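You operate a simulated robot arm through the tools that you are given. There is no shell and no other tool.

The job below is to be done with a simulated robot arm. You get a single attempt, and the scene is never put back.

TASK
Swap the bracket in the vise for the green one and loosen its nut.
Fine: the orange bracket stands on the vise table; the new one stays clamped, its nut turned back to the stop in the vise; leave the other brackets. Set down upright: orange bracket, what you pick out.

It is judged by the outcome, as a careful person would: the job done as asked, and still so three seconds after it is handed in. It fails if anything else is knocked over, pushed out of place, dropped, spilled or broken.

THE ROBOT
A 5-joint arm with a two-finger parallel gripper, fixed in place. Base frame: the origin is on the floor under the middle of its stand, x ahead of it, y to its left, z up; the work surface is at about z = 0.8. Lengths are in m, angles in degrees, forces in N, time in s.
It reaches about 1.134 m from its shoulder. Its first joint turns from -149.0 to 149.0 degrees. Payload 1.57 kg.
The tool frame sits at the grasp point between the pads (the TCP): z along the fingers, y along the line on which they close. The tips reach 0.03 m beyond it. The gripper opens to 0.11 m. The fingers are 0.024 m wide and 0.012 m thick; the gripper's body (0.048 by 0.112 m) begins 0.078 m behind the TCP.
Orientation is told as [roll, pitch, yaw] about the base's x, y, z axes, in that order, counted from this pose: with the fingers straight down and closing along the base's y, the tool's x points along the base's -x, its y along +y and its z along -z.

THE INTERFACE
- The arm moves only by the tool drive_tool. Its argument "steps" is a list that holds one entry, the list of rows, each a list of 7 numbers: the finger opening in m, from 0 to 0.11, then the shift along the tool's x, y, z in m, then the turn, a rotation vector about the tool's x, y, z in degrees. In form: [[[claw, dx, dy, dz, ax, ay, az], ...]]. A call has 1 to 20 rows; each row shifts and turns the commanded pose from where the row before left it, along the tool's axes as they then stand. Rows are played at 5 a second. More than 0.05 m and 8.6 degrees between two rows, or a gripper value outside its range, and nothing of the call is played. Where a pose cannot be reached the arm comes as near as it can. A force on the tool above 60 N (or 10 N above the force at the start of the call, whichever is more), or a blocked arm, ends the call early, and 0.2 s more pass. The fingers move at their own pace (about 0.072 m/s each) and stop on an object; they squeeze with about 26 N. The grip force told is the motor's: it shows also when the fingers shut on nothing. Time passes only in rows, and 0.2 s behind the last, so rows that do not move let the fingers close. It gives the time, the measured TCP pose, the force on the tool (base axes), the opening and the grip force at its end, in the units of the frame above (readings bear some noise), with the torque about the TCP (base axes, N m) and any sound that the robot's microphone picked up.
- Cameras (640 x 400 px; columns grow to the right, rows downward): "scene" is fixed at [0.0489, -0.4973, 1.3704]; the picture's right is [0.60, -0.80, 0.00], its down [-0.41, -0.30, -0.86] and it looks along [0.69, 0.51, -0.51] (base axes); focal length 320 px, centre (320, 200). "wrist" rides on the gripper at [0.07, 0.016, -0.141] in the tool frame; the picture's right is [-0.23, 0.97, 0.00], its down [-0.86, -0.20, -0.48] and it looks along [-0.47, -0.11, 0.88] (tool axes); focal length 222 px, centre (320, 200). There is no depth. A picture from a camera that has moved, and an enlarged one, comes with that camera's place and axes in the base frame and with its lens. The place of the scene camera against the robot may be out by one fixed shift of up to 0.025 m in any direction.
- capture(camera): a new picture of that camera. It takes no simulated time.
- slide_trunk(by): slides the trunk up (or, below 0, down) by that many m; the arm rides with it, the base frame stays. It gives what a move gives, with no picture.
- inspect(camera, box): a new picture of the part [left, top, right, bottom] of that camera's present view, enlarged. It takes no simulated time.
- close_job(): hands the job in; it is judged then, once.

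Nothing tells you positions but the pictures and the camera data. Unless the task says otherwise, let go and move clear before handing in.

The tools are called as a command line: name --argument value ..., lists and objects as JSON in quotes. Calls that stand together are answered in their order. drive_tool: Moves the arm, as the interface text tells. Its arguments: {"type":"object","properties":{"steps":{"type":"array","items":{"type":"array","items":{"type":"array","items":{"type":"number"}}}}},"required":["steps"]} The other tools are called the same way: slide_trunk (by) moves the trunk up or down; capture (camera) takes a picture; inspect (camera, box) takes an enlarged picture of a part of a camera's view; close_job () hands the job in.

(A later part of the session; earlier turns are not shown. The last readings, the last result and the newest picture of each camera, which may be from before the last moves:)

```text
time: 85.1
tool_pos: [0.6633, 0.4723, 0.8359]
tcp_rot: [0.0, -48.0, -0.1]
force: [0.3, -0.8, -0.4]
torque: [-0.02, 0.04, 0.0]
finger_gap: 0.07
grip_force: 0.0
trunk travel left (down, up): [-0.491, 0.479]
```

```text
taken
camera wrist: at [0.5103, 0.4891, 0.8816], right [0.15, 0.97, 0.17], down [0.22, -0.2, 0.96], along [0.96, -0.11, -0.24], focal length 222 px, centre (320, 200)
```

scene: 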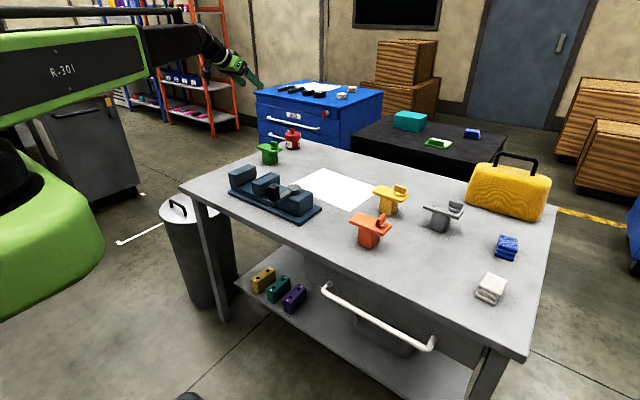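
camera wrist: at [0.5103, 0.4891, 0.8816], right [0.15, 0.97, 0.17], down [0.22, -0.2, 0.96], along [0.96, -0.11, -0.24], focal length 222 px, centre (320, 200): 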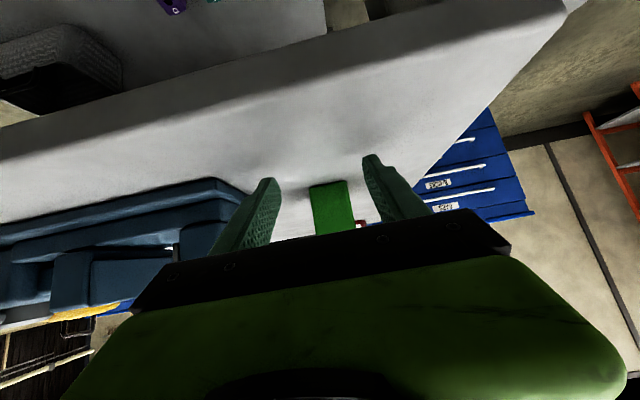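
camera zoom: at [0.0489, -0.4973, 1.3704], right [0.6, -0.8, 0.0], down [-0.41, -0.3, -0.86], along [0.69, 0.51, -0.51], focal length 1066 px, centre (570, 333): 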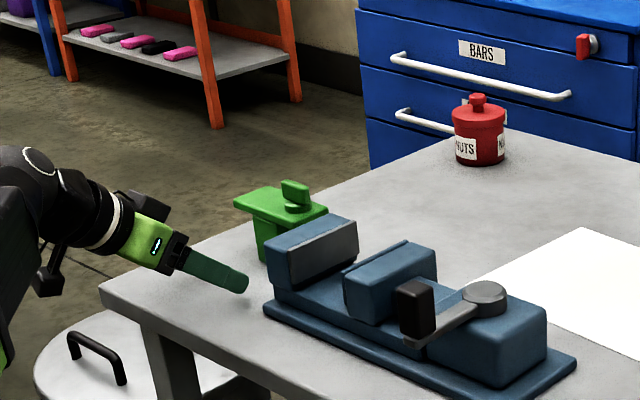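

The green bracket stands at about (0.779, 0.472). I'll rise, then untilt the tool about the wrist.

slide_trunk --by 0.3

drive_tool --steps '[[[0.085, 0.0348, 0, -0.00243, 0, 8, 0], [0.085, 0.0348, 0, -0.00243, 0, 8, 0], [0.085, 0.0348, 0, -0.00243, 0, 8, 0], [0.085, 0.0348, 0, -0.00243, 0, 8, 0], [0.085, 0.0348, 0, -0.00243, 0, 8, 0], [0.085, 0.0348, 0, -0.00243, 0, 7.9, 0], [0.085, 0, 0, 0, 0, 0, 0]]]'

```text
time: 88.1
tool_pos: [0.6625, 0.4702, 1.1369]
tcp_rot: [0.0, -47.8, 0.0]
force: [-0.1, 0.4, -0.5]
torque: [0.01, -0.01, 0.0]
finger_gap: 0.0698
grip_force: 0.1
trunk travel left (down, up): [-0.791, 0.179]
```

```text
time: 89.7
tool_pos: [0.4758, 0.4719, 1.0579]
tcp_rot: [-0.1, 0.2, 0.0]
force: [0.2, 0.2, -0.4]
torque: [0.01, 0.02, 0.02]
finger_gap: 0.0849
grip_force: 0.1
out of reach, approached as far as the arm can: row 3
trunk travel left (down, up): [-0.791, 0.179]
```

drive_tool --steps '[[[0.09, 0, 0, 0, 0, 0, 8.2], [0.09, 0, 0, 0, 0, 0, 8.2], [0.09, 0, 0, 0, 0, 0, 8.2], [0.09, 0, 0, 0, 0, 0, 8.2], [0.09, 0, 0, 0, 0, 0, 8.2], [0.09, 0, 0, 0, 0, 0, 8.2], [0.09, 0, 0, 0, 0, 0, 8.2], [0.09, 0, 0, 0, 0, 0, 8.2], [0.09, 0, 0, 0, 0, 0, 8.2], [0.09, 0, 0, 0, 0, 0, 8.2], [0.09, 0, 0, 0, 0, -0.2, 8.0], [0.09, 0, 0, 0, 0, 0, 0]]]'

drive_tool --steps '[[[0.09, -0.013, 0.04, 0, 0, 0, 0], [0.09, -0.013, 0.04, 0, 0, 0, 0], [0.09, -0.013, 0.04, 0, 0, 0, 0], [0.09, -0.013, 0.04, 0, 0, 0, 0], [0.09, -0.013, 0.04, 0, 0, 0, 0], [0.09, -0.013, 0.04, 0, 0, 0, 0], [0.09, -0.013, 0.04, 0, 0, 0, 0], [0.09, 0, 0.02, 0, 0, 0, 0], [0.09, 0, 0, 0, 0, 0, 0], [0.09, 0, 0, 0, 0, 0, 0]]]'

capture --camera "wrist"

inspect --camera "scene" --box '[200, 130, 320, 230]'

```text
time: 92.3
tool_pos: [0.4765, 0.4713, 1.057]
tcp_rot: [0.0, -0.2, -90.1]
force: [0.1, 0.3, -0.1]
torque: [-0.03, 0.02, 0.01]
finger_gap: 0.09
grip_force: 0.0
trunk travel left (down, up): [-0.791, 0.179]
```

```text
time: 94.5
tool_pos: [0.7768, 0.3808, 1.0576]
tcp_rot: [0.0, -0.2, -90.0]
force: [-0.4, 0.1, -0.1]
torque: [0.04, 0.05, -0.01]
finger_gap: 0.0901
grip_force: 0.0
trunk travel left (down, up): [-0.791, 0.179]
```

```text
taken
camera wrist: at [0.7927, 0.4524, 1.2012], right [0.97, -0.23, 0.0], down [-0.2, -0.85, 0.48], along [-0.11, -0.47, -0.88], focal length 222 px, centre (320, 200)
```

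wrist: 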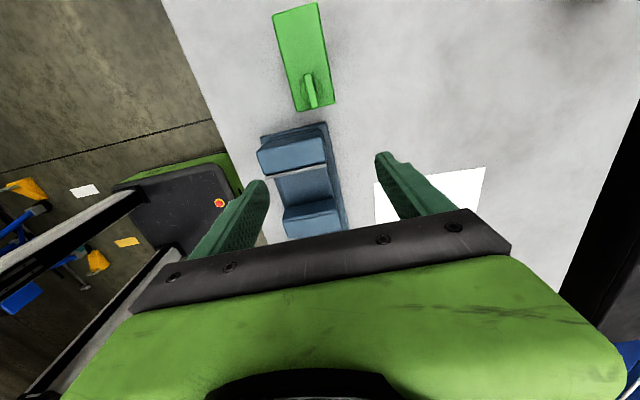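

```text
4.00 times, centred on (260, 180) of scene
camera zoom: at [0.0489, -0.4973, 1.3704], right [0.6, -0.8, 0.0], down [-0.41, -0.3, -0.86], along [0.69, 0.51, -0.51], focal length 1279 px, centre (560, 280)
```

zoom: 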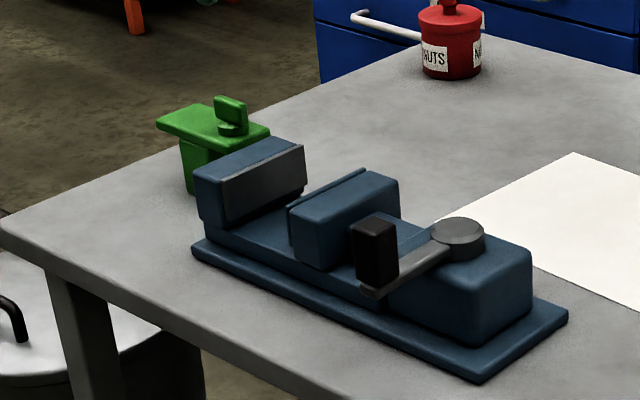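

inspect --camera "wrist" --box '[230, 0, 370, 120]'

inspect --camera "wrist" --box '[240, 110, 370, 245]'

```text
3.33 times, centred on (300, 60) of wrist
camera zoom: at [0.7927, 0.4524, 1.2012], right [0.97, -0.23, 0.0], down [-0.2, -0.85, 0.48], along [-0.11, -0.47, -0.88], focal length 740 px, centre (387, 667)
```

zoom: 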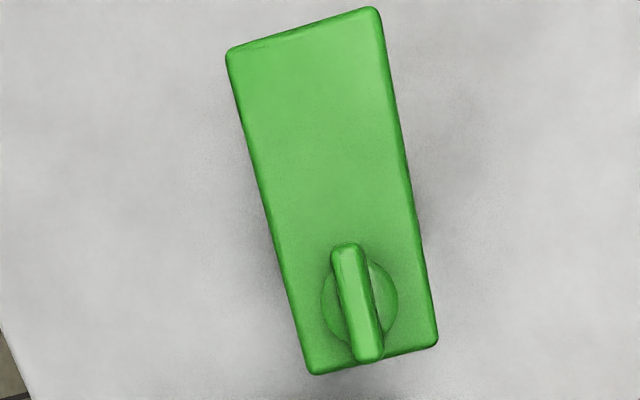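

```text
2.96 times, centred on (305, 178) of wrist
camera zoom: at [0.7927, 0.4524, 1.2012], right [0.97, -0.23, 0.0], down [-0.2, -0.85, 0.48], along [-0.11, -0.47, -0.88], focal length 658 px, centre (364, 267)
```

zoom: 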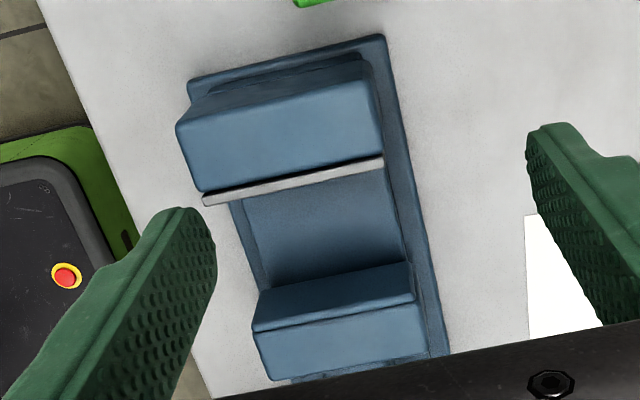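

The green bracket's plate centre is at (0.7796, 0.4717), turned about -0.9°. The vise gap runs from y≈0.2545 to 0.3375 against a stem of 0.045, which is plenty of room. I'll go over the green bracket and regrip it from above across its width.

drive_tool --steps '[[[0.09, 0.023, 0.0007, 0, 0, 0.2, 0.9], [0.09, 0.023, 0.0007, 0, 0, 0, 0], [0.09, 0.023, 0.0007, 0, 0, 0, 0], [0.09, 0.0225, 0.0007, 0, 0, 0, 0], [0.09, 0, 0, 0, 0, 0, 0], [0.09, 0, 0, 0, 0, 0, 0]]]'

slide_trunk --by -0.13

capture --camera "wrist"

inspect --camera "scene" --box '[180, 100, 310, 220]'

```text
time: 95.9
tool_pos: [0.7806, 0.4725, 1.0574]
tcp_rot: [0.0, 0.0, -90.9]
force: [-0.3, 0.3, 0.8]
torque: [0.03, 0.01, 0.0]
finger_gap: 0.0902
grip_force: 0.1
trunk travel left (down, up): [-0.791, 0.179]
```

```text
time: 97.4
tool_pos: [0.7803, 0.473, 0.9274]
tcp_rot: [-0.1, -0.1, -90.9]
force: [-0.1, 0.3, 0.5]
torque: [0.01, 0.01, 0.0]
finger_gap: 0.0898
grip_force: 0.1
trunk travel left (down, up): [-0.661, 0.309]
```

```text
taken
camera wrist: at [0.7973, 0.543, 1.0716], right [0.97, -0.24, 0.0], down [-0.21, -0.85, 0.48], along [-0.12, -0.46, -0.88], focal length 222 px, centre (320, 200)
```

wrist: 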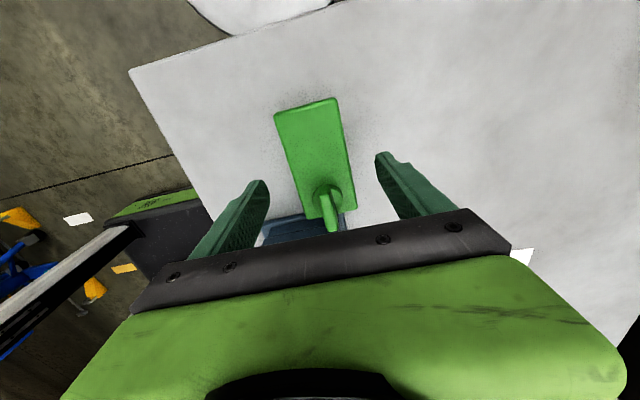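

```text
3.33 times, centred on (245, 160) of scene
camera zoom: at [0.0489, -0.4973, 1.3704], right [0.6, -0.8, 0.0], down [-0.41, -0.3, -0.86], along [0.69, 0.51, -0.51], focal length 1066 px, centre (570, 333)
```

zoom: 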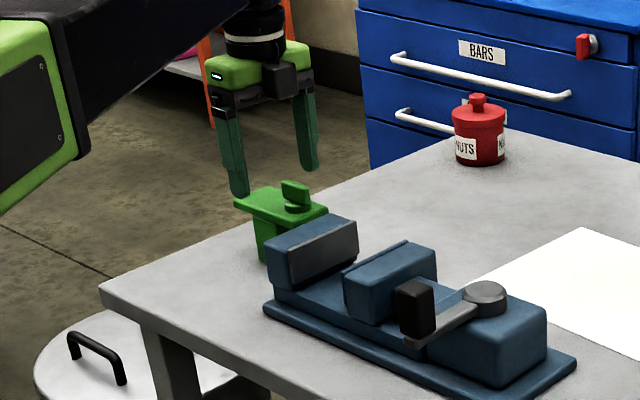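

slide_trunk --by -0.058

inspect --camera "scene" --box '[200, 120, 310, 210]'

capture --camera "wrist"

```text
time: 98.4
tool_pos: [0.7798, 0.4722, 0.8686]
tcp_rot: [0.0, 0.0, -90.9]
force: [-0.8, 0.4, 0.5]
torque: [0.02, -0.02, -0.02]
finger_gap: 0.0896
grip_force: 0.0
trunk travel left (down, up): [-0.603, 0.367]
```

```text
4.44 times, centred on (255, 165) of scene
camera zoom: at [0.0489, -0.4973, 1.3704], right [0.6, -0.8, 0.0], down [-0.41, -0.3, -0.86], along [0.69, 0.51, -0.51], focal length 1421 px, centre (609, 356)
```

zoom: 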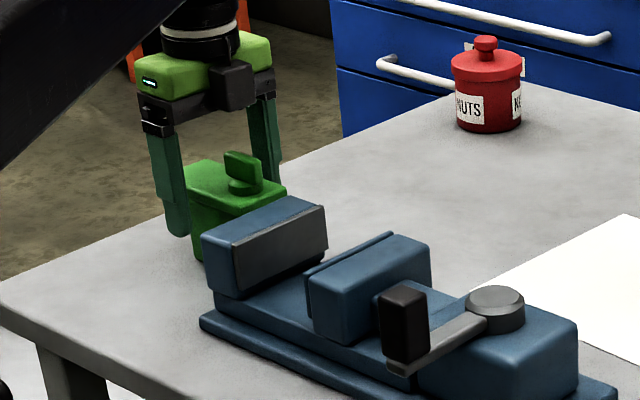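

```text
taken
camera wrist: at [0.7973, 0.543, 1.0136], right [0.97, -0.24, 0.0], down [-0.21, -0.85, 0.48], along [-0.12, -0.46, -0.88], focal length 222 px, centre (320, 200)
```

wrist: 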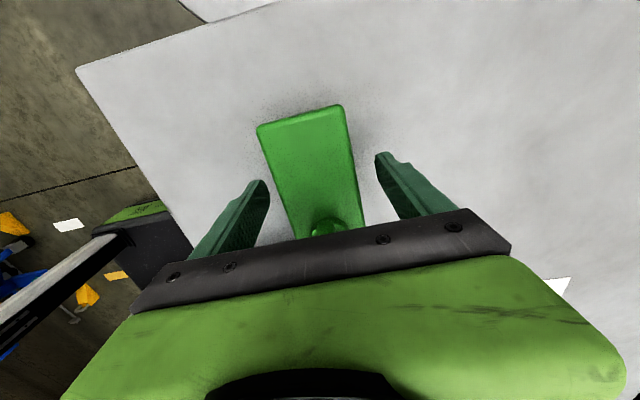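

drive_tool --steps '[[[0.075, 0, 0, 0, 0, 0, 0], [0.065, 0, 0, 0, 0, 0, 0], [0.058, 0, 0, 0, 0, 0, 0], [0.04, 0, 0, 0, 0, 0, 0], [0.04, 0, 0, 0, 0, 0, 0], [0.04, 0, 0, 0, 0, 0, 0]]]'

slide_trunk --by 0.03

inspect --camera "scene" --box '[200, 120, 310, 210]'

capture --camera "wrist"

```text
time: 99.8
tool_pos: [0.7798, 0.4738, 0.8693]
tcp_rot: [0.0, 0.0, -90.9]
force: [-0.2, 0.0, 0.6]
torque: [0.09, 0.0, 0.07]
finger_gap: 0.056
grip_force: 25.8
trunk travel left (down, up): [-0.603, 0.367]
```

```text
time: 100.6
tool_pos: [0.7803, 0.4722, 0.8998]
tcp_rot: [0.0, 0.0, -90.9]
force: [-1.4, -0.3, -3.2]
torque: [-0.02, 0.03, 0.0]
finger_gap: 0.056
grip_force: 25.7
trunk travel left (down, up): [-0.633, 0.337]
```

```text
4.44 times, centred on (255, 165) of scene
camera zoom: at [0.0489, -0.4973, 1.3704], right [0.6, -0.8, 0.0], down [-0.41, -0.3, -0.86], along [0.69, 0.51, -0.51], focal length 1421 px, centre (609, 356)
```

zoom: 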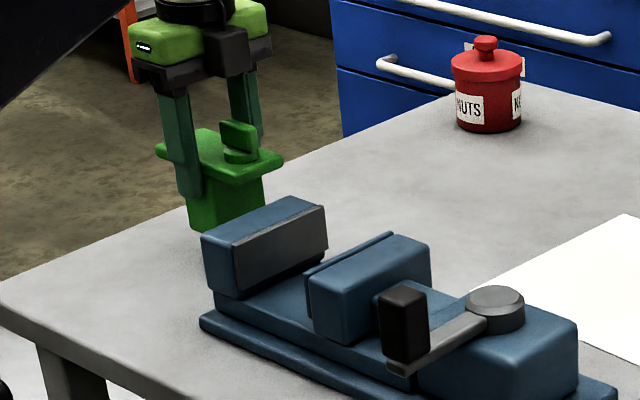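

```text
taken
camera wrist: at [0.7976, 0.5433, 1.0432], right [0.97, -0.24, 0.0], down [-0.21, -0.85, 0.48], along [-0.12, -0.46, -0.88], focal length 222 px, centre (320, 200)
```

wrist: 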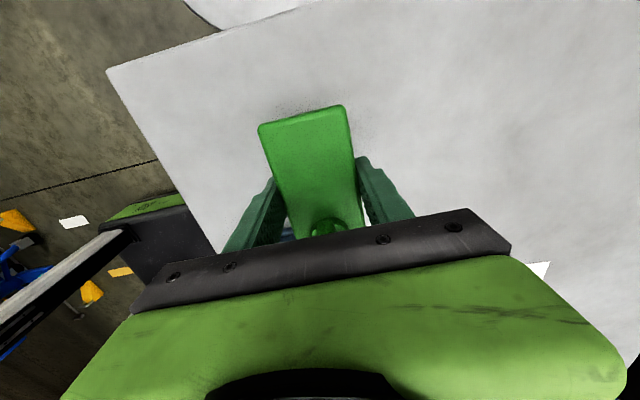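

The green bracket is held upright. I'll lift it higher, square the yaw and carry it over the open vise gap.

slide_trunk --by 0.14

drive_tool --steps '[[[0.04, 0, 0, 0, 0, 0, -0.9], [0.04, -0.0265, -0.0085, 0, 0, 0, 0], [0.04, -0.0265, -0.0085, 0, 0, 0, 0], [0.04, -0.0265, -0.0085, 0, 0, 0, 0], [0.04, -0.0265, -0.0085, 0, 0, 0, 0], [0.04, -0.0265, -0.0085, 0, 0, 0, 0], [0.04, -0.0265, -0.0085, 0, 0, 0, 0], [0.04, 0, 0, 0, 0, 0, 0], [0.04, 0, 0, 0, 0, 0, 0]]]'

capture --camera "wrist"

inspect --camera "scene" --box '[200, 80, 320, 220]'

```text
time: 102.2
tool_pos: [0.7809, 0.4726, 1.0387]
tcp_rot: [0.1, 0.0, -90.9]
force: [0.2, -1.1, -3.5]
torque: [-0.01, -0.01, 0.01]
finger_gap: 0.0557
grip_force: 25.5
trunk travel left (down, up): [-0.773, 0.197]
```

```text
time: 104.2
tool_pos: [0.7304, 0.3132, 1.0392]
tcp_rot: [0.0, -0.1, -90.0]
force: [0.6, 0.0, -2.9]
torque: [0.03, 0.01, 0.04]
finger_gap: 0.0556
grip_force: 26.4
trunk travel left (down, up): [-0.773, 0.197]
```

```text
taken
camera wrist: at [0.7455, 0.3844, 1.1833], right [0.97, -0.23, 0.0], down [-0.2, -0.86, 0.48], along [-0.11, -0.47, -0.88], focal length 222 px, centre (320, 200)
```

wrist: 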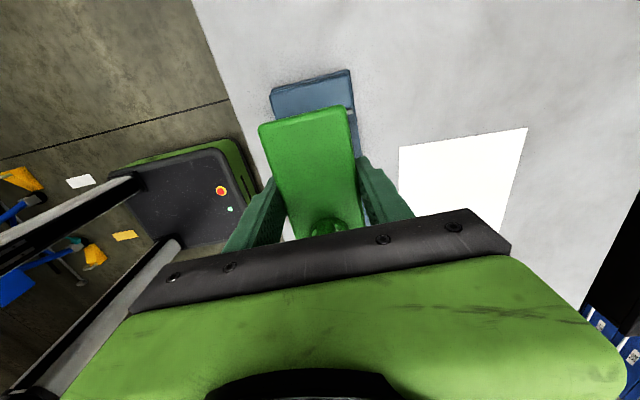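

```text
2.86 times, centred on (260, 150) of scene
camera zoom: at [0.0489, -0.4973, 1.3704], right [0.6, -0.8, 0.0], down [-0.41, -0.3, -0.86], along [0.69, 0.51, -0.51], focal length 913 px, centre (491, 343)
```

zoom: 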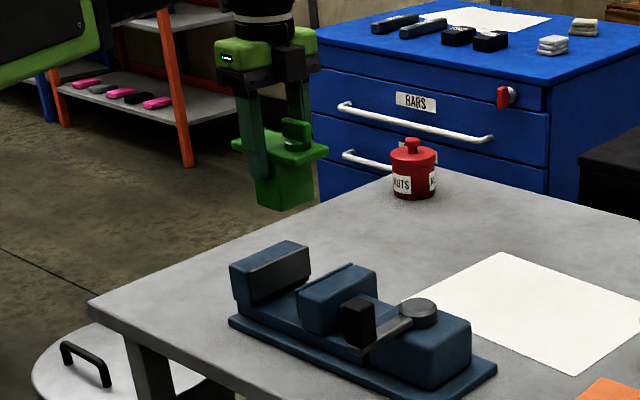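

I'll shift 3 mm away from the fixed pad for insertion margin, then descend between the jaws.

drive_tool --steps '[[[0.04, -0.003, 0, 0, 0, 0, 0], [0.04, 0, 0, 0, 0, 0, 0], [0.04, 0, 0, 0, 0, 0, 0]]]'

slide_trunk --by -0.07

inspect --camera "scene" --box '[210, 110, 310, 210]'

capture --camera "wrist"

```text
time: 105.0
tool_pos: [0.7294, 0.312, 1.0394]
tcp_rot: [0.1, 0.0, -90.1]
force: [0.3, 0.0, -4.1]
torque: [-0.01, -0.03, -0.02]
finger_gap: 0.0558
grip_force: 26.3
trunk travel left (down, up): [-0.773, 0.197]
```

```text
time: 106.1
tool_pos: [0.7296, 0.3116, 0.9699]
tcp_rot: [-0.1, 0.0, -90.0]
force: [0.6, 0.5, -3.4]
torque: [0.02, 0.02, 0.03]
finger_gap: 0.0561
grip_force: 26.4
trunk travel left (down, up): [-0.703, 0.267]
```

```text
4.00 times, centred on (260, 160) of scene
camera zoom: at [0.0489, -0.4973, 1.3704], right [0.6, -0.8, 0.0], down [-0.41, -0.3, -0.86], along [0.69, 0.51, -0.51], focal length 1279 px, centre (560, 360)
```

zoom: 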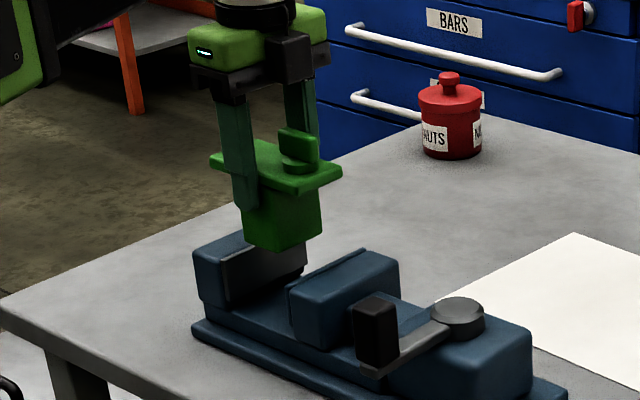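

```text
taken
camera wrist: at [0.7453, 0.3816, 1.1134], right [0.97, -0.23, 0.0], down [-0.2, -0.86, 0.48], along [-0.11, -0.47, -0.88], focal length 222 px, centre (320, 200)
```

wrist: 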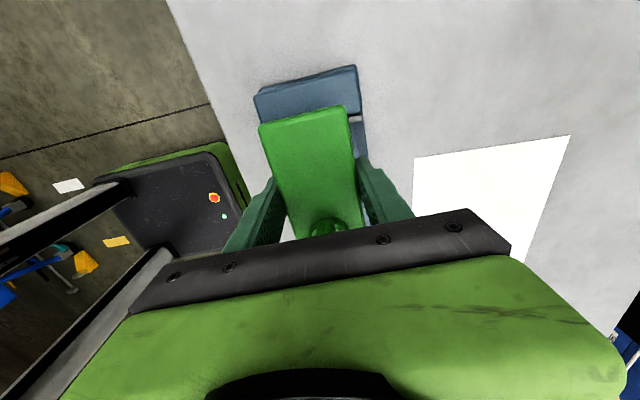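

slide_trunk --by -0.03

slide_trunk --by -0.025

inspect --camera "scene" --box '[210, 110, 310, 210]'

```text
time: 106.9
tool_pos: [0.7296, 0.3107, 0.94]
tcp_rot: [0.0, 0.1, -90.0]
force: [-0.3, 0.2, -3.6]
torque: [-0.01, 0.01, 0.01]
finger_gap: 0.0559
grip_force: 25.6
trunk travel left (down, up): [-0.673, 0.297]
```

```text
time: 107.6
tool_pos: [0.7296, 0.3114, 0.9144]
tcp_rot: [0.1, 0.0, -89.9]
force: [-0.7, 0.0, -2.4]
torque: [0.01, -0.03, 0.04]
finger_gap: 0.0562
grip_force: 26.2
trunk travel left (down, up): [-0.648, 0.322]
```

```text
4.00 times, centred on (260, 160) of scene
camera zoom: at [0.0489, -0.4973, 1.3704], right [0.6, -0.8, 0.0], down [-0.41, -0.3, -0.86], along [0.69, 0.51, -0.51], focal length 1279 px, centre (560, 360)
```

zoom: 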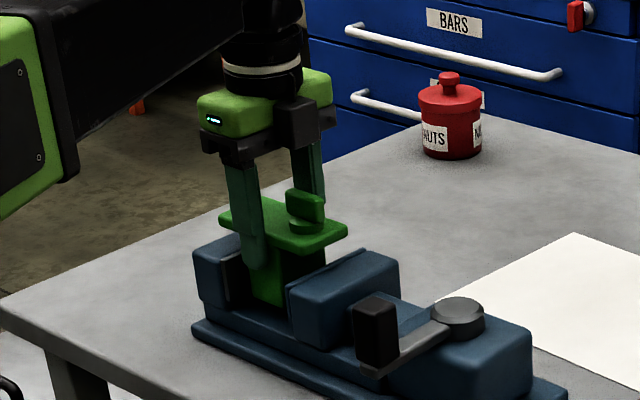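

It's between the jaws without contact. I'll lower the last few millimetres in small steps.

slide_trunk --by -0.006

slide_trunk --by -0.002

slide_trunk --by -0.0015

```text
time: 108.1
tool_pos: [0.7289, 0.3113, 0.9083]
tcp_rot: [0.0, 0.0, -90.0]
force: [0.3, -0.6, -3.6]
torque: [0.03, 0.0, -0.01]
finger_gap: 0.0559
grip_force: 26.2
trunk travel left (down, up): [-0.642, 0.328]
```

```text
time: 108.7
tool_pos: [0.7294, 0.3106, 0.9057]
tcp_rot: [0.0, 0.1, -89.9]
force: [0.9, -0.4, -3.0]
torque: [0.0, 0.01, 0.0]
finger_gap: 0.056
grip_force: 26.0
trunk travel left (down, up): [-0.64, 0.33]
```

```text
time: 109.2
tool_pos: [0.7298, 0.311, 0.9038]
tcp_rot: [-0.1, 0.1, -90.1]
force: [0.1, 0.0, -4.0]
torque: [0.02, 0.0, -0.02]
finger_gap: 0.0557
grip_force: 26.0
trunk travel left (down, up): [-0.638, 0.332]
```

slide_trunk --by -0.0015

slide_trunk --by -0.0015

```text
time: 109.7
tool_pos: [0.7285, 0.3108, 0.904]
tcp_rot: [0.1, 0.1, -90.0]
force: [8.0, 3.5, 19.1]
torque: [0.07, -0.01, -0.03]
finger_gap: 0.056
grip_force: 25.8
trunk travel left (down, up): [-0.637, 0.333]
```

```text
time: 110.2
tool_pos: [0.7278, 0.31, 0.9034]
tcp_rot: [0.0, -0.1, -90.0]
force: [2.7, -0.7, 17.3]
torque: [0.02, -0.01, 0.04]
finger_gap: 0.0556
grip_force: 26.6
trunk travel left (down, up): [-0.635, 0.335]
```

It's seated on the vise bed. I'll ease up and release, then rise clear.

slide_trunk --by 0.0025

drive_tool --steps '[[[0.058, 0, 0, 0, 0, 0, 0], [0.06, 0, 0, 0, 0, 0, 0], [0.065, 0, 0, 0, 0, 0, 0], [0.075, 0, 0, 0, 0, 0, 0], [0.085, 0, 0, 0, 0, 0, 0], [0.085, 0, 0, 0, 0, 0, 0]]]'

inspect --camera "scene" --box '[210, 110, 310, 210]'

slide_trunk --by 0.15

inspect --camera "scene" --box '[210, 110, 310, 210]'

capture --camera "wrist"

```text
time: 110.7
tool_pos: [0.7285, 0.3116, 0.9053]
tcp_rot: [-0.1, 0.0, -89.9]
force: [-0.2, -0.3, -3.5]
torque: [0.03, 0.0, -0.01]
finger_gap: 0.0557
grip_force: 26.2
trunk travel left (down, up): [-0.638, 0.332]
```

```text
time: 112.1
tool_pos: [0.7297, 0.3102, 0.905]
tcp_rot: [0.0, 0.0, -90.0]
force: [0.2, -0.8, 0.0]
torque: [0.0, 0.03, 0.0]
finger_gap: 0.0851
grip_force: 0.1
trunk travel left (down, up): [-0.638, 0.332]
```

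```text
4.00 times, centred on (260, 160) of scene
camera zoom: at [0.0489, -0.4973, 1.3704], right [0.6, -0.8, 0.0], down [-0.41, -0.3, -0.86], along [0.69, 0.51, -0.51], focal length 1279 px, centre (560, 360)
```

zoom: 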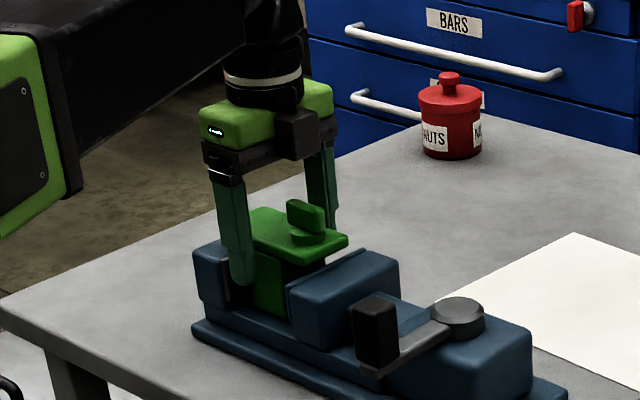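

```text
time: 113.8
tool_pos: [0.7286, 0.3105, 1.0549]
tcp_rot: [0.0, -0.1, -90.0]
force: [-0.5, 0.2, 0.2]
torque: [0.0, 0.0, -0.01]
finger_gap: 0.0851
grip_force: 0.1
trunk travel left (down, up): [-0.788, 0.182]
```

```text
4.00 times, centred on (260, 160) of scene
camera zoom: at [0.0489, -0.4973, 1.3704], right [0.6, -0.8, 0.0], down [-0.41, -0.3, -0.86], along [0.69, 0.51, -0.51], focal length 1279 px, centre (560, 360)
```

zoom: 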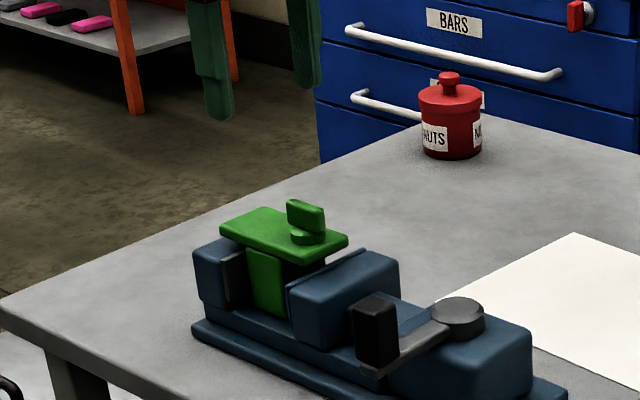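

```text
taken
camera wrist: at [0.7451, 0.3816, 1.1984], right [0.97, -0.23, 0.0], down [-0.2, -0.86, 0.48], along [-0.11, -0.47, -0.88], focal length 222 px, centre (320, 200)
```

wrist: 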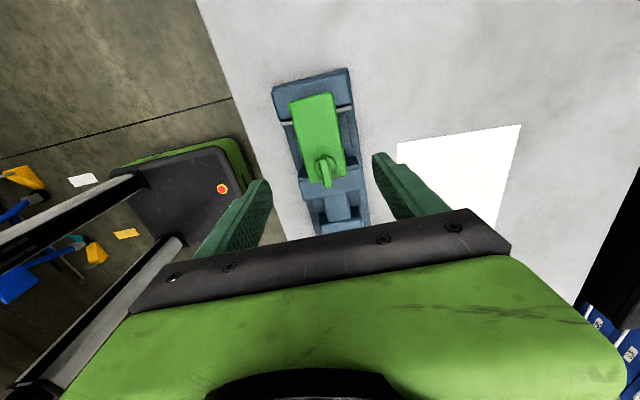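

The green bracket stands squarely in the open vise. Next I'll move over the lever knob with yaw 0 so I can turn the lever back counterclockwise to clamp.

drive_tool --steps '[[[0.07, -0.0397, -0.0183, 0, 0, 0, 0], [0.07, -0.0397, -0.0183, 0, 0, 0, 0], [0.07, -0.0397, -0.0183, 0, 0, 0, 0], [0.07, -0.0397, -0.0183, 0, 0, 0, 0], [0.07, -0.0397, -0.0183, 0, 0, 0, 0], [0.07, 0, 0, 0, 0, 0, -8.2], [0.07, 0, 0, 0, 0, 0, -8.2], [0.07, 0, 0, 0, 0, 0, -8.2], [0.07, 0, 0, 0, 0, 0, -8.2], [0.07, 0, 0, 0, 0, 0, -8.2], [0.07, 0, 0, 0, 0, 0, -8.2], [0.07, 0, 0, 0, 0, 0, -8.2], [0.07, 0, 0, 0, 0, 0, -8.2], [0.07, 0, 0, 0, 0, 0, -8.2], [0.07, 0, 0, 0, 0, 0, -8.2], [0.07, 0, 0, 0, 0, 0, -6], [0.07, 0, 0, 0, 0, 0, 0]]]'

capture --camera "wrist"

inspect --camera "wrist" --box '[260, 90, 420, 210]'

```text
time: 117.5
tool_pos: [0.6376, 0.1118, 1.0546]
tcp_rot: [0.1, 0.0, -1.8]
force: [-1.0, 0.7, 0.2]
torque: [0.02, -0.03, -0.01]
finger_gap: 0.0701
grip_force: 0.1
trunk travel left (down, up): [-0.788, 0.182]
```

```text
taken
camera wrist: at [0.5681, 0.1317, 1.1985], right [0.26, 0.97, 0.0], down [0.85, -0.23, 0.48], along [0.46, -0.12, -0.88], focal length 222 px, centre (320, 200)
```

wrist: 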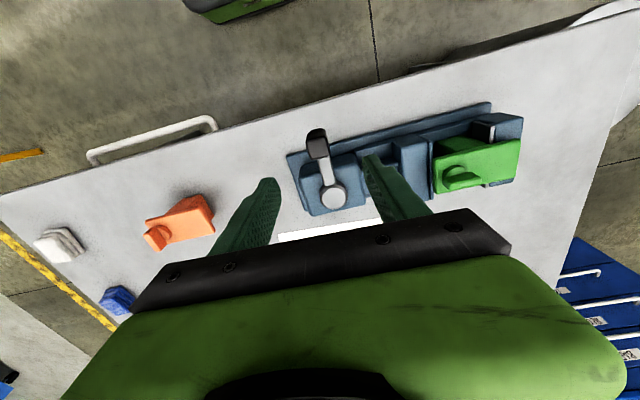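

```text
3.33 times, centred on (340, 150) of wrist
camera zoom: at [0.5681, 0.1317, 1.1985], right [0.26, 0.97, 0.0], down [0.85, -0.23, 0.48], along [0.46, -0.12, -0.88], focal length 740 px, centre (253, 367)
```

zoom: 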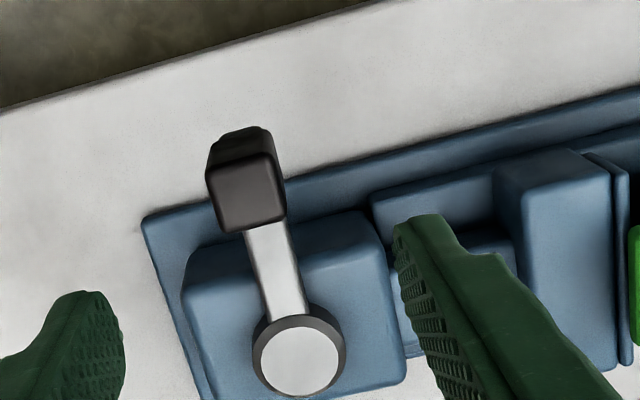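

The knob is at (0.637, 0.111), lever at 180°. I'll lower over it, then sweep counterclockwise.

slide_trunk --by -0.135

drive_tool --steps '[[[0.034, 0, 0, 0, 0, 0, 0], [0.034, 0, 0, 0, 0, 0, 0], [0.034, -0.0005, -0.0098, 0, 0, 0, -6], [0.034, -0.0005, -0.0098, 0, 0, 0, -6], [0.034, -0.0005, -0.0098, 0, 0, 0, -6], [0.034, -0.0005, -0.0098, 0, 0, 0, -6], [0.034, 0, 0, 0, 0, 0, 0]]]'

capture --camera "wrist"

inspect --camera "scene" --box '[200, 110, 330, 230]'

```text
time: 119.1
tool_pos: [0.6371, 0.1125, 0.9192]
tcp_rot: [0.0, 0.0, -1.9]
force: [-0.1, 0.2, 0.3]
torque: [0.01, 0.04, -0.01]
finger_gap: 0.0701
grip_force: 0.0
trunk travel left (down, up): [-0.653, 0.317]
```

```text
time: 120.7
tool_pos: [0.6436, 0.0723, 0.9205]
tcp_rot: [0.1, 0.1, 22.1]
force: [-1.4, 1.0, -0.7]
torque: [-0.03, 0.01, -0.02]
finger_gap: 0.0348
grip_force: 0.3
trunk travel left (down, up): [-0.653, 0.317]
```

```text
taken
camera wrist: at [0.5726, 0.0632, 1.0635], right [-0.16, 0.99, 0.0], down [0.87, 0.14, 0.48], along [0.47, 0.07, -0.88], focal length 222 px, centre (320, 200)
```

wrist: 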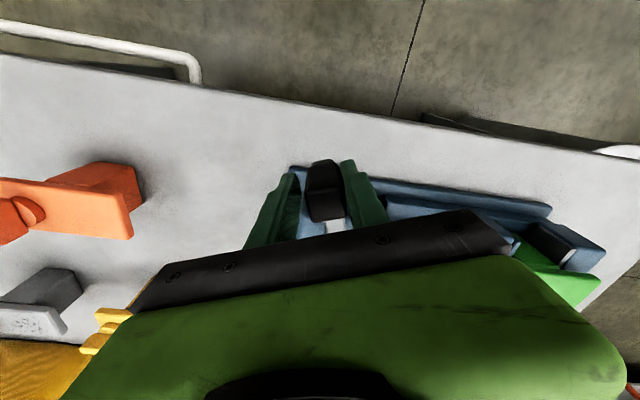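

```text
3.33 times, centred on (265, 170) of scene
camera zoom: at [0.0489, -0.4973, 1.3704], right [0.6, -0.8, 0.0], down [-0.41, -0.3, -0.86], along [0.69, 0.51, -0.51], focal length 1066 px, centre (503, 300)
```

zoom: 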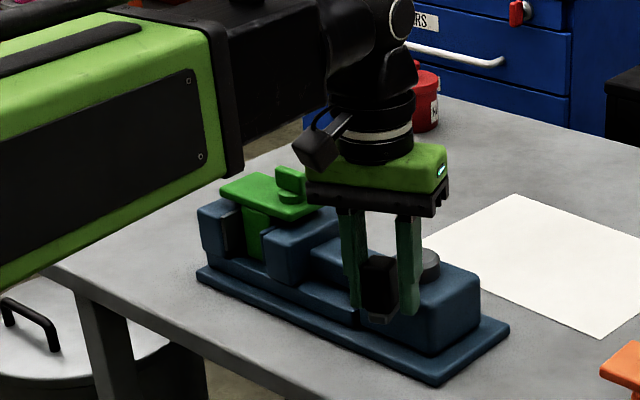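

drive_tool --steps '[[[0.034, -0.0005, -0.0098, 0, 0, 0, -6], [0.034, -0.0005, -0.0098, 0, 0, 0, -6], [0.034, -0.0005, -0.0098, 0, 0, 0, -6], [0.034, -0.0005, -0.0098, 0, 0, 0, -6], [0.034, -0.0005, -0.0098, 0, 0, 0, -6], [0.034, 0, 0, 0, 0, 0, 0]]]'

capture --camera "wrist"

inspect --camera "scene" --box '[200, 110, 330, 230]'

```text
time: 122.1
tool_pos: [0.6732, 0.0342, 0.918]
tcp_rot: [-0.1, 0.0, 52.0]
force: [-0.2, 1.0, 0.9]
torque: [-0.01, -0.01, -0.02]
finger_gap: 0.0346
grip_force: 0.6
trunk travel left (down, up): [-0.653, 0.317]
```

```text
taken
camera wrist: at [0.6173, -0.0097, 1.0635], right [-0.63, 0.78, 0.0], down [0.68, 0.55, 0.48], along [0.37, 0.3, -0.88], focal length 222 px, centre (320, 200)
```

wrist: 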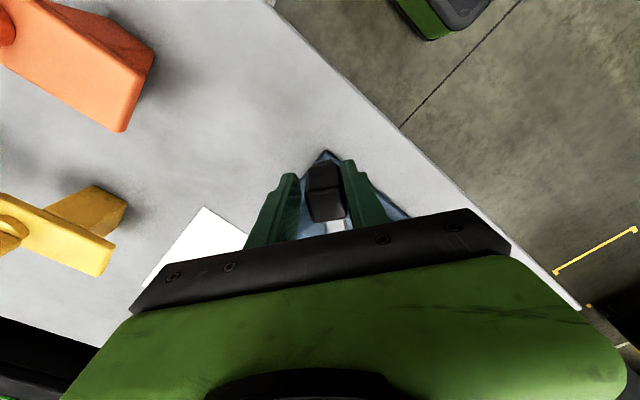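

```text
3.33 times, centred on (265, 170) of scene
camera zoom: at [0.0489, -0.4973, 1.3704], right [0.6, -0.8, 0.0], down [-0.41, -0.3, -0.86], along [0.69, 0.51, -0.51], focal length 1066 px, centre (503, 300)
```

zoom: 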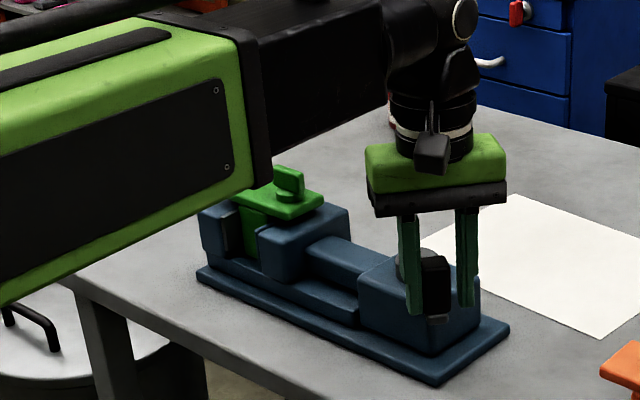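

drive_tool --steps '[[[0.034, -0.0005, -0.0098, 0, 0, 0, -6], [0.034, -0.0005, -0.0098, 0, 0, 0, -6], [0.034, -0.0005, -0.0098, 0, 0, 0, -6], [0.034, -0.0003, -0.0065, 0, 0, 0, -4], [0.034, 0, 0, 0, 0, 0, 0]]]'

capture --camera "wrist"

inspect --camera "scene" --box '[200, 110, 330, 230]'

```text
time: 123.3
tool_pos: [0.7054, 0.0183, 0.9206]
tcp_rot: [-0.1, 0.0, 74.1]
force: [-0.1, 0.9, -0.1]
torque: [0.02, -0.01, 0.0]
finger_gap: 0.034
grip_force: 0.1
trunk travel left (down, up): [-0.653, 0.317]
```

```text
taken
camera wrist: at [0.6699, -0.0434, 1.0634], right [-0.87, 0.49, 0.0], down [0.43, 0.77, 0.48], along [0.23, 0.42, -0.88], focal length 222 px, centre (320, 200)
```

wrist: 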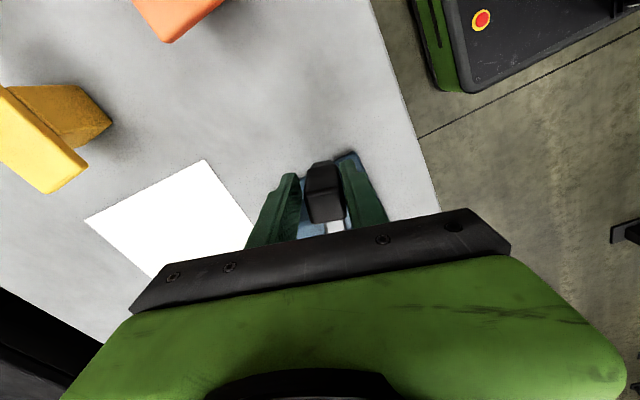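

```text
3.33 times, centred on (265, 170) of scene
camera zoom: at [0.0489, -0.4973, 1.3704], right [0.6, -0.8, 0.0], down [-0.41, -0.3, -0.86], along [0.69, 0.51, -0.51], focal length 1066 px, centre (503, 300)
```

zoom: 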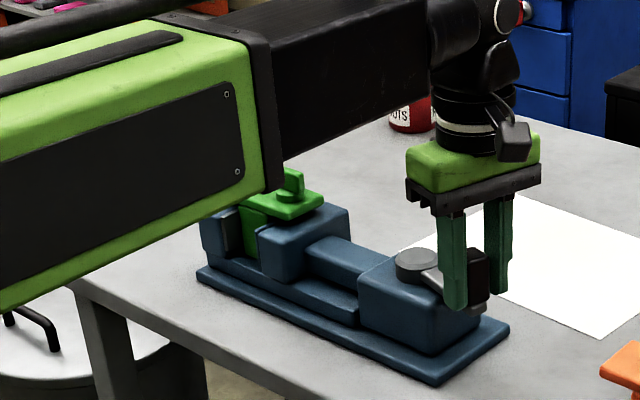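

drive_tool --steps '[[[0.034, -0.0002, -0.005, 0, 0, 0, -3], [0.034, -0.0002, -0.005, 0, 0, 0, -3], [0.034, -0.0002, -0.005, 0, 0, 0, -3], [0.034, 0, 0, 0, 0, 0, 0]]]'

capture --camera "wrist"

```text
time: 124.3
tool_pos: [0.7196, 0.0173, 0.9196]
tcp_rot: [0.0, 0.0, 83.1]
force: [-5.3, 2.7, -0.6]
torque: [0.0, -0.08, -0.11]
finger_gap: 0.0391
grip_force: 2.8
trunk travel left (down, up): [-0.653, 0.317]
```

```text
taken
camera wrist: at [0.6946, -0.0501, 1.0637], right [-0.94, 0.34, 0.0], down [0.3, 0.82, 0.48], along [0.16, 0.45, -0.88], focal length 222 px, centre (320, 200)
```

wrist: 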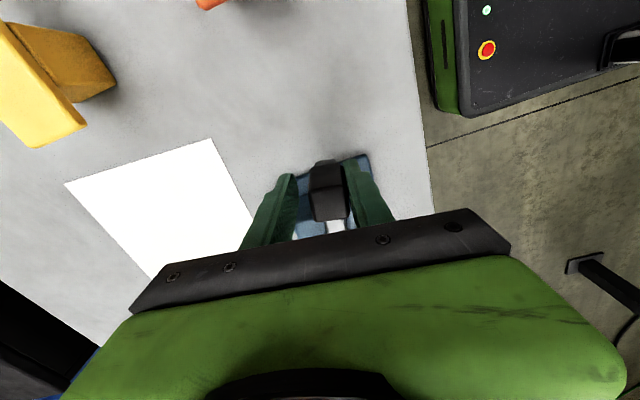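

The lever is starting to meet resistance. I'll push a bit further to seat it fully at the clamped position.

drive_tool --steps '[[[0.034, -0.0002, -0.005, 0, 0, 0, -3], [0.034, -0.0002, -0.005, 0, 0, 0, -3], [0.034, 0, 0, 0, 0, 0, 0]]]'

drive_tool --steps '[[[0.034, -0.0002, -0.005, 0, 0, 0, -3], [0.034, -0.0001, -0.003, 0, 0, 0, -1], [0.034, 0, 0, 0, 0, 0, 0]]]'

capture --camera "wrist"

```text
time: 125.1
tool_pos: [0.7268, 0.0157, 0.9207]
tcp_rot: [0.0, 0.0, 89.1]
force: [-24.1, 8.2, -2.4]
torque: [0.0, -0.28, -0.47]
finger_gap: 0.0559
grip_force: 12.5
trunk travel left (down, up): [-0.653, 0.317]
```

```text
time: 125.9
tool_pos: [0.7334, 0.0163, 0.9219]
tcp_rot: [0.4, 0.0, 93.1]
force: [-39.8, 8.8, -6.0]
torque: [0.05, -0.56, -0.69]
finger_gap: 0.0694
grip_force: 20.1
trunk travel left (down, up): [-0.653, 0.317]
```

```text
taken
camera wrist: at [0.7215, -0.0527, 1.0655], right [-0.98, 0.17, 0.01], down [0.16, 0.86, 0.48], along [0.08, 0.47, -0.88], focal length 222 px, centre (320, 200)
```

wrist: 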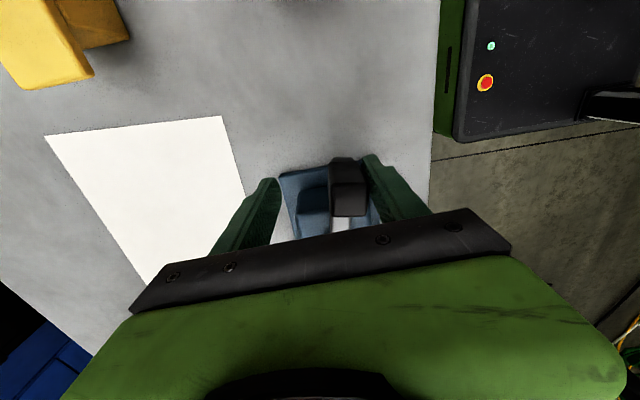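

The lever is hard against its stop at 40 N, so the vise is clamped. I'll open wide, back off without dragging the knob, and rise to check.

drive_tool --steps '[[[0.08, 0.0002, 0.005, 0, 0, 0, 3], [0.08, 0.0002, 0.005, 0, 0, 0, 3], [0.08, 0.0002, 0.005, 0, 0, 0, 3], [0.08, 0, 0, 0, 0, 0, 0], [0.08, 0, 0, 0, 0, 0, 0]]]'

capture --camera "wrist"

slide_trunk --by 0.14

inspect --camera "scene" --box '[200, 110, 330, 230]'

```text
time: 127.1
tool_pos: [0.7229, 0.0155, 0.9192]
tcp_rot: [0.0, 0.1, 84.1]
force: [0.1, -0.3, -0.2]
torque: [0.01, 0.0, -0.04]
finger_gap: 0.0799
grip_force: 0.0
trunk travel left (down, up): [-0.653, 0.317]
```

```text
taken
camera wrist: at [0.699, -0.0515, 1.0634], right [-0.94, 0.33, 0.0], down [0.29, 0.83, 0.48], along [0.16, 0.45, -0.88], focal length 222 px, centre (320, 200)
```

wrist: 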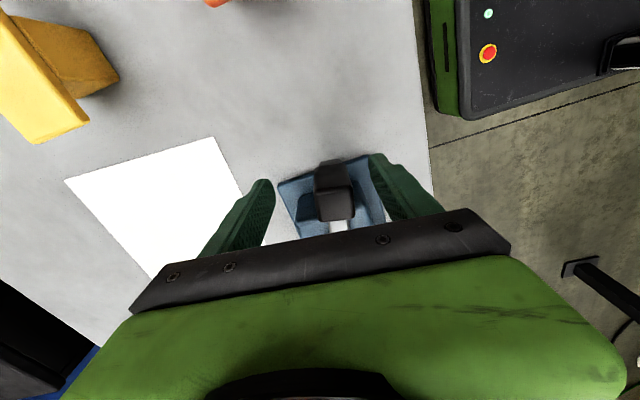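

```text
time: 128.8
tool_pos: [0.7228, 0.0158, 1.0599]
tcp_rot: [0.1, 0.0, 83.9]
force: [-0.3, -1.0, 0.8]
torque: [0.02, -0.02, -0.03]
finger_gap: 0.0798
grip_force: 0.0
trunk travel left (down, up): [-0.793, 0.177]
```

```text
3.33 times, centred on (265, 170) of scene
camera zoom: at [0.0489, -0.4973, 1.3704], right [0.6, -0.8, 0.0], down [-0.41, -0.3, -0.86], along [0.69, 0.51, -0.51], focal length 1066 px, centre (503, 300)
```

zoom: 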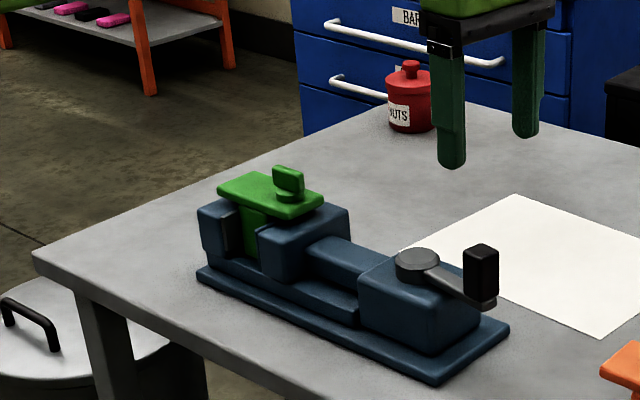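

The green bracket is clamped and the lever is back at its original clamped position. Next is the nut, so I'll turn the gripper to yaw -90 and view the nut to measure it.

drive_tool --steps '[[[0.08, 0, 0, 0, 0, 0, 8.4], [0.08, 0, 0, 0, 0, 0, 8.4], [0.08, 0, 0, 0, 0, 0, 8.4], [0.08, 0, 0, 0, 0, 0, 8.4], [0.08, 0, 0, 0, 0, 0, 8.4], [0.08, 0, 0, 0, 0, 0, 8.4], [0.08, 0, 0, 0, 0, 0, 8.4], [0.08, 0, 0, 0, 0, 0, 8.4], [0.08, 0, 0, 0, 0, 0, 8.4], [0.08, 0, 0, 0, 0, 0, 8.4], [0.08, 0, 0, 0, 0, 0, 8.4], [0.08, 0, 0, 0, 0, 0, 8.4], [0.08, 0, 0, 0, 0, 0, 8.4], [0.08, 0, 0, 0, 0, 0, 8.4], [0.08, 0, 0, 0, 0, 0, 8.4], [0.08, 0, 0, 0, 0, 0, 8.4], [0.08, 0, 0, 0, 0, 0, 8.4], [0.08, 0, 0, 0, 0, 0, 8.4], [0.08, 0, 0, 0, 0, 0, 8.4], [0.08, 0, 0, 0, 0, 0, 8.4]]]'

drive_tool --steps '[[[0.05, 0, 0, 0, 0, 0, 6.0], [0.05, 0.04, 0, 0, 0, 0, 0], [0.05, 0.04, 0, 0, 0, 0, 0], [0.05, 0.04, 0, 0, 0, 0, 0], [0.05, 0.04, 0, 0, 0, 0, 0], [0.05, 0.03, 0, 0, 0, 0, 0], [0.05, 0, 0, 0, 0, 0, 0], [0.05, 0, 0, 0, 0, 0, 0]]]'

capture --camera "wrist"

```text
time: 132.9
tool_pos: [0.7229, 0.015, 1.06]
tcp_rot: [0.0, 0.0, -84.1]
force: [-0.2, -0.7, -0.6]
torque: [0.01, 0.0, 0.01]
finger_gap: 0.08
grip_force: 0.0
trunk travel left (down, up): [-0.793, 0.177]
```

```text
time: 134.8
tool_pos: [0.7218, 0.2053, 1.0589]
tcp_rot: [0.0, 0.0, -90.0]
force: [0.6, -1.1, 0.0]
torque: [0.02, 0.0, 0.03]
finger_gap: 0.0499
grip_force: 0.1
trunk travel left (down, up): [-0.793, 0.177]
```

```text
taken
camera wrist: at [0.739, 0.2765, 1.2035], right [0.97, -0.23, 0.0], down [-0.2, -0.86, 0.48], along [-0.11, -0.47, -0.88], focal length 222 px, centre (320, 200)
```

wrist: 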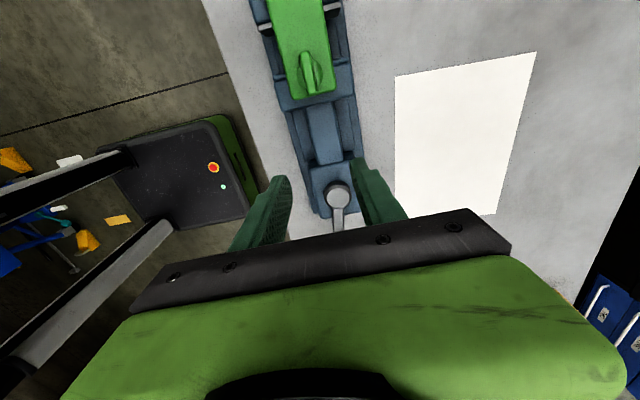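

inspect --camera "wrist" --box '[250, 0, 370, 120]'

inspect --camera "wrist" --box '[270, 30, 350, 110]'

inspect --camera "scene" --box '[250, 150, 310, 200]'

```text
3.33 times, centred on (310, 60) of wrist
camera zoom: at [0.739, 0.2765, 1.2035], right [0.97, -0.23, 0.0], down [-0.2, -0.86, 0.48], along [-0.11, -0.47, -0.88], focal length 740 px, centre (353, 667)
```

zoom: 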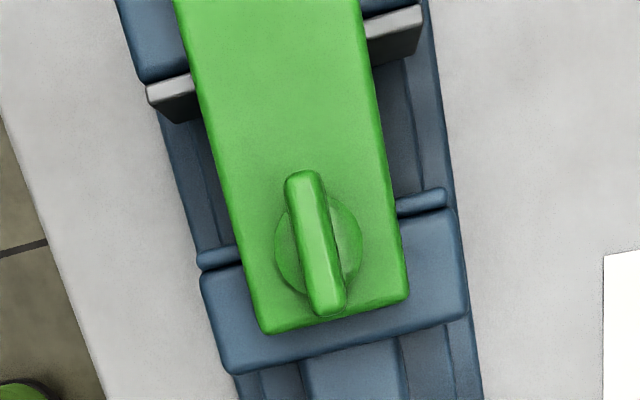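

```text
5.00 times, centred on (310, 70) of wrist
camera zoom: at [0.739, 0.2765, 1.2035], right [0.97, -0.23, 0.0], down [-0.2, -0.86, 0.48], along [-0.11, -0.47, -0.88], focal length 1111 px, centre (370, 850)
```

zoom: 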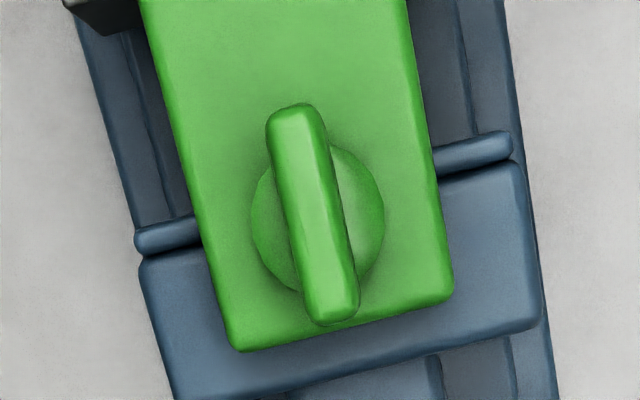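

```text
8.00 times, centred on (280, 175) of scene
camera zoom: at [0.0489, -0.4973, 1.3704], right [0.6, -0.8, 0.0], down [-0.41, -0.3, -0.86], along [0.69, 0.51, -0.51], focal length 2557 px, centre (640, 400)
```

zoom: 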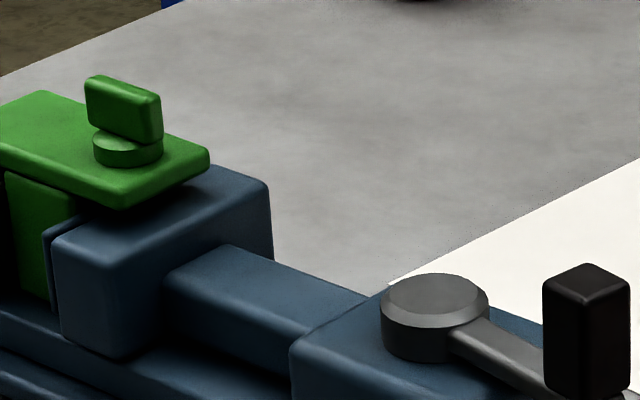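

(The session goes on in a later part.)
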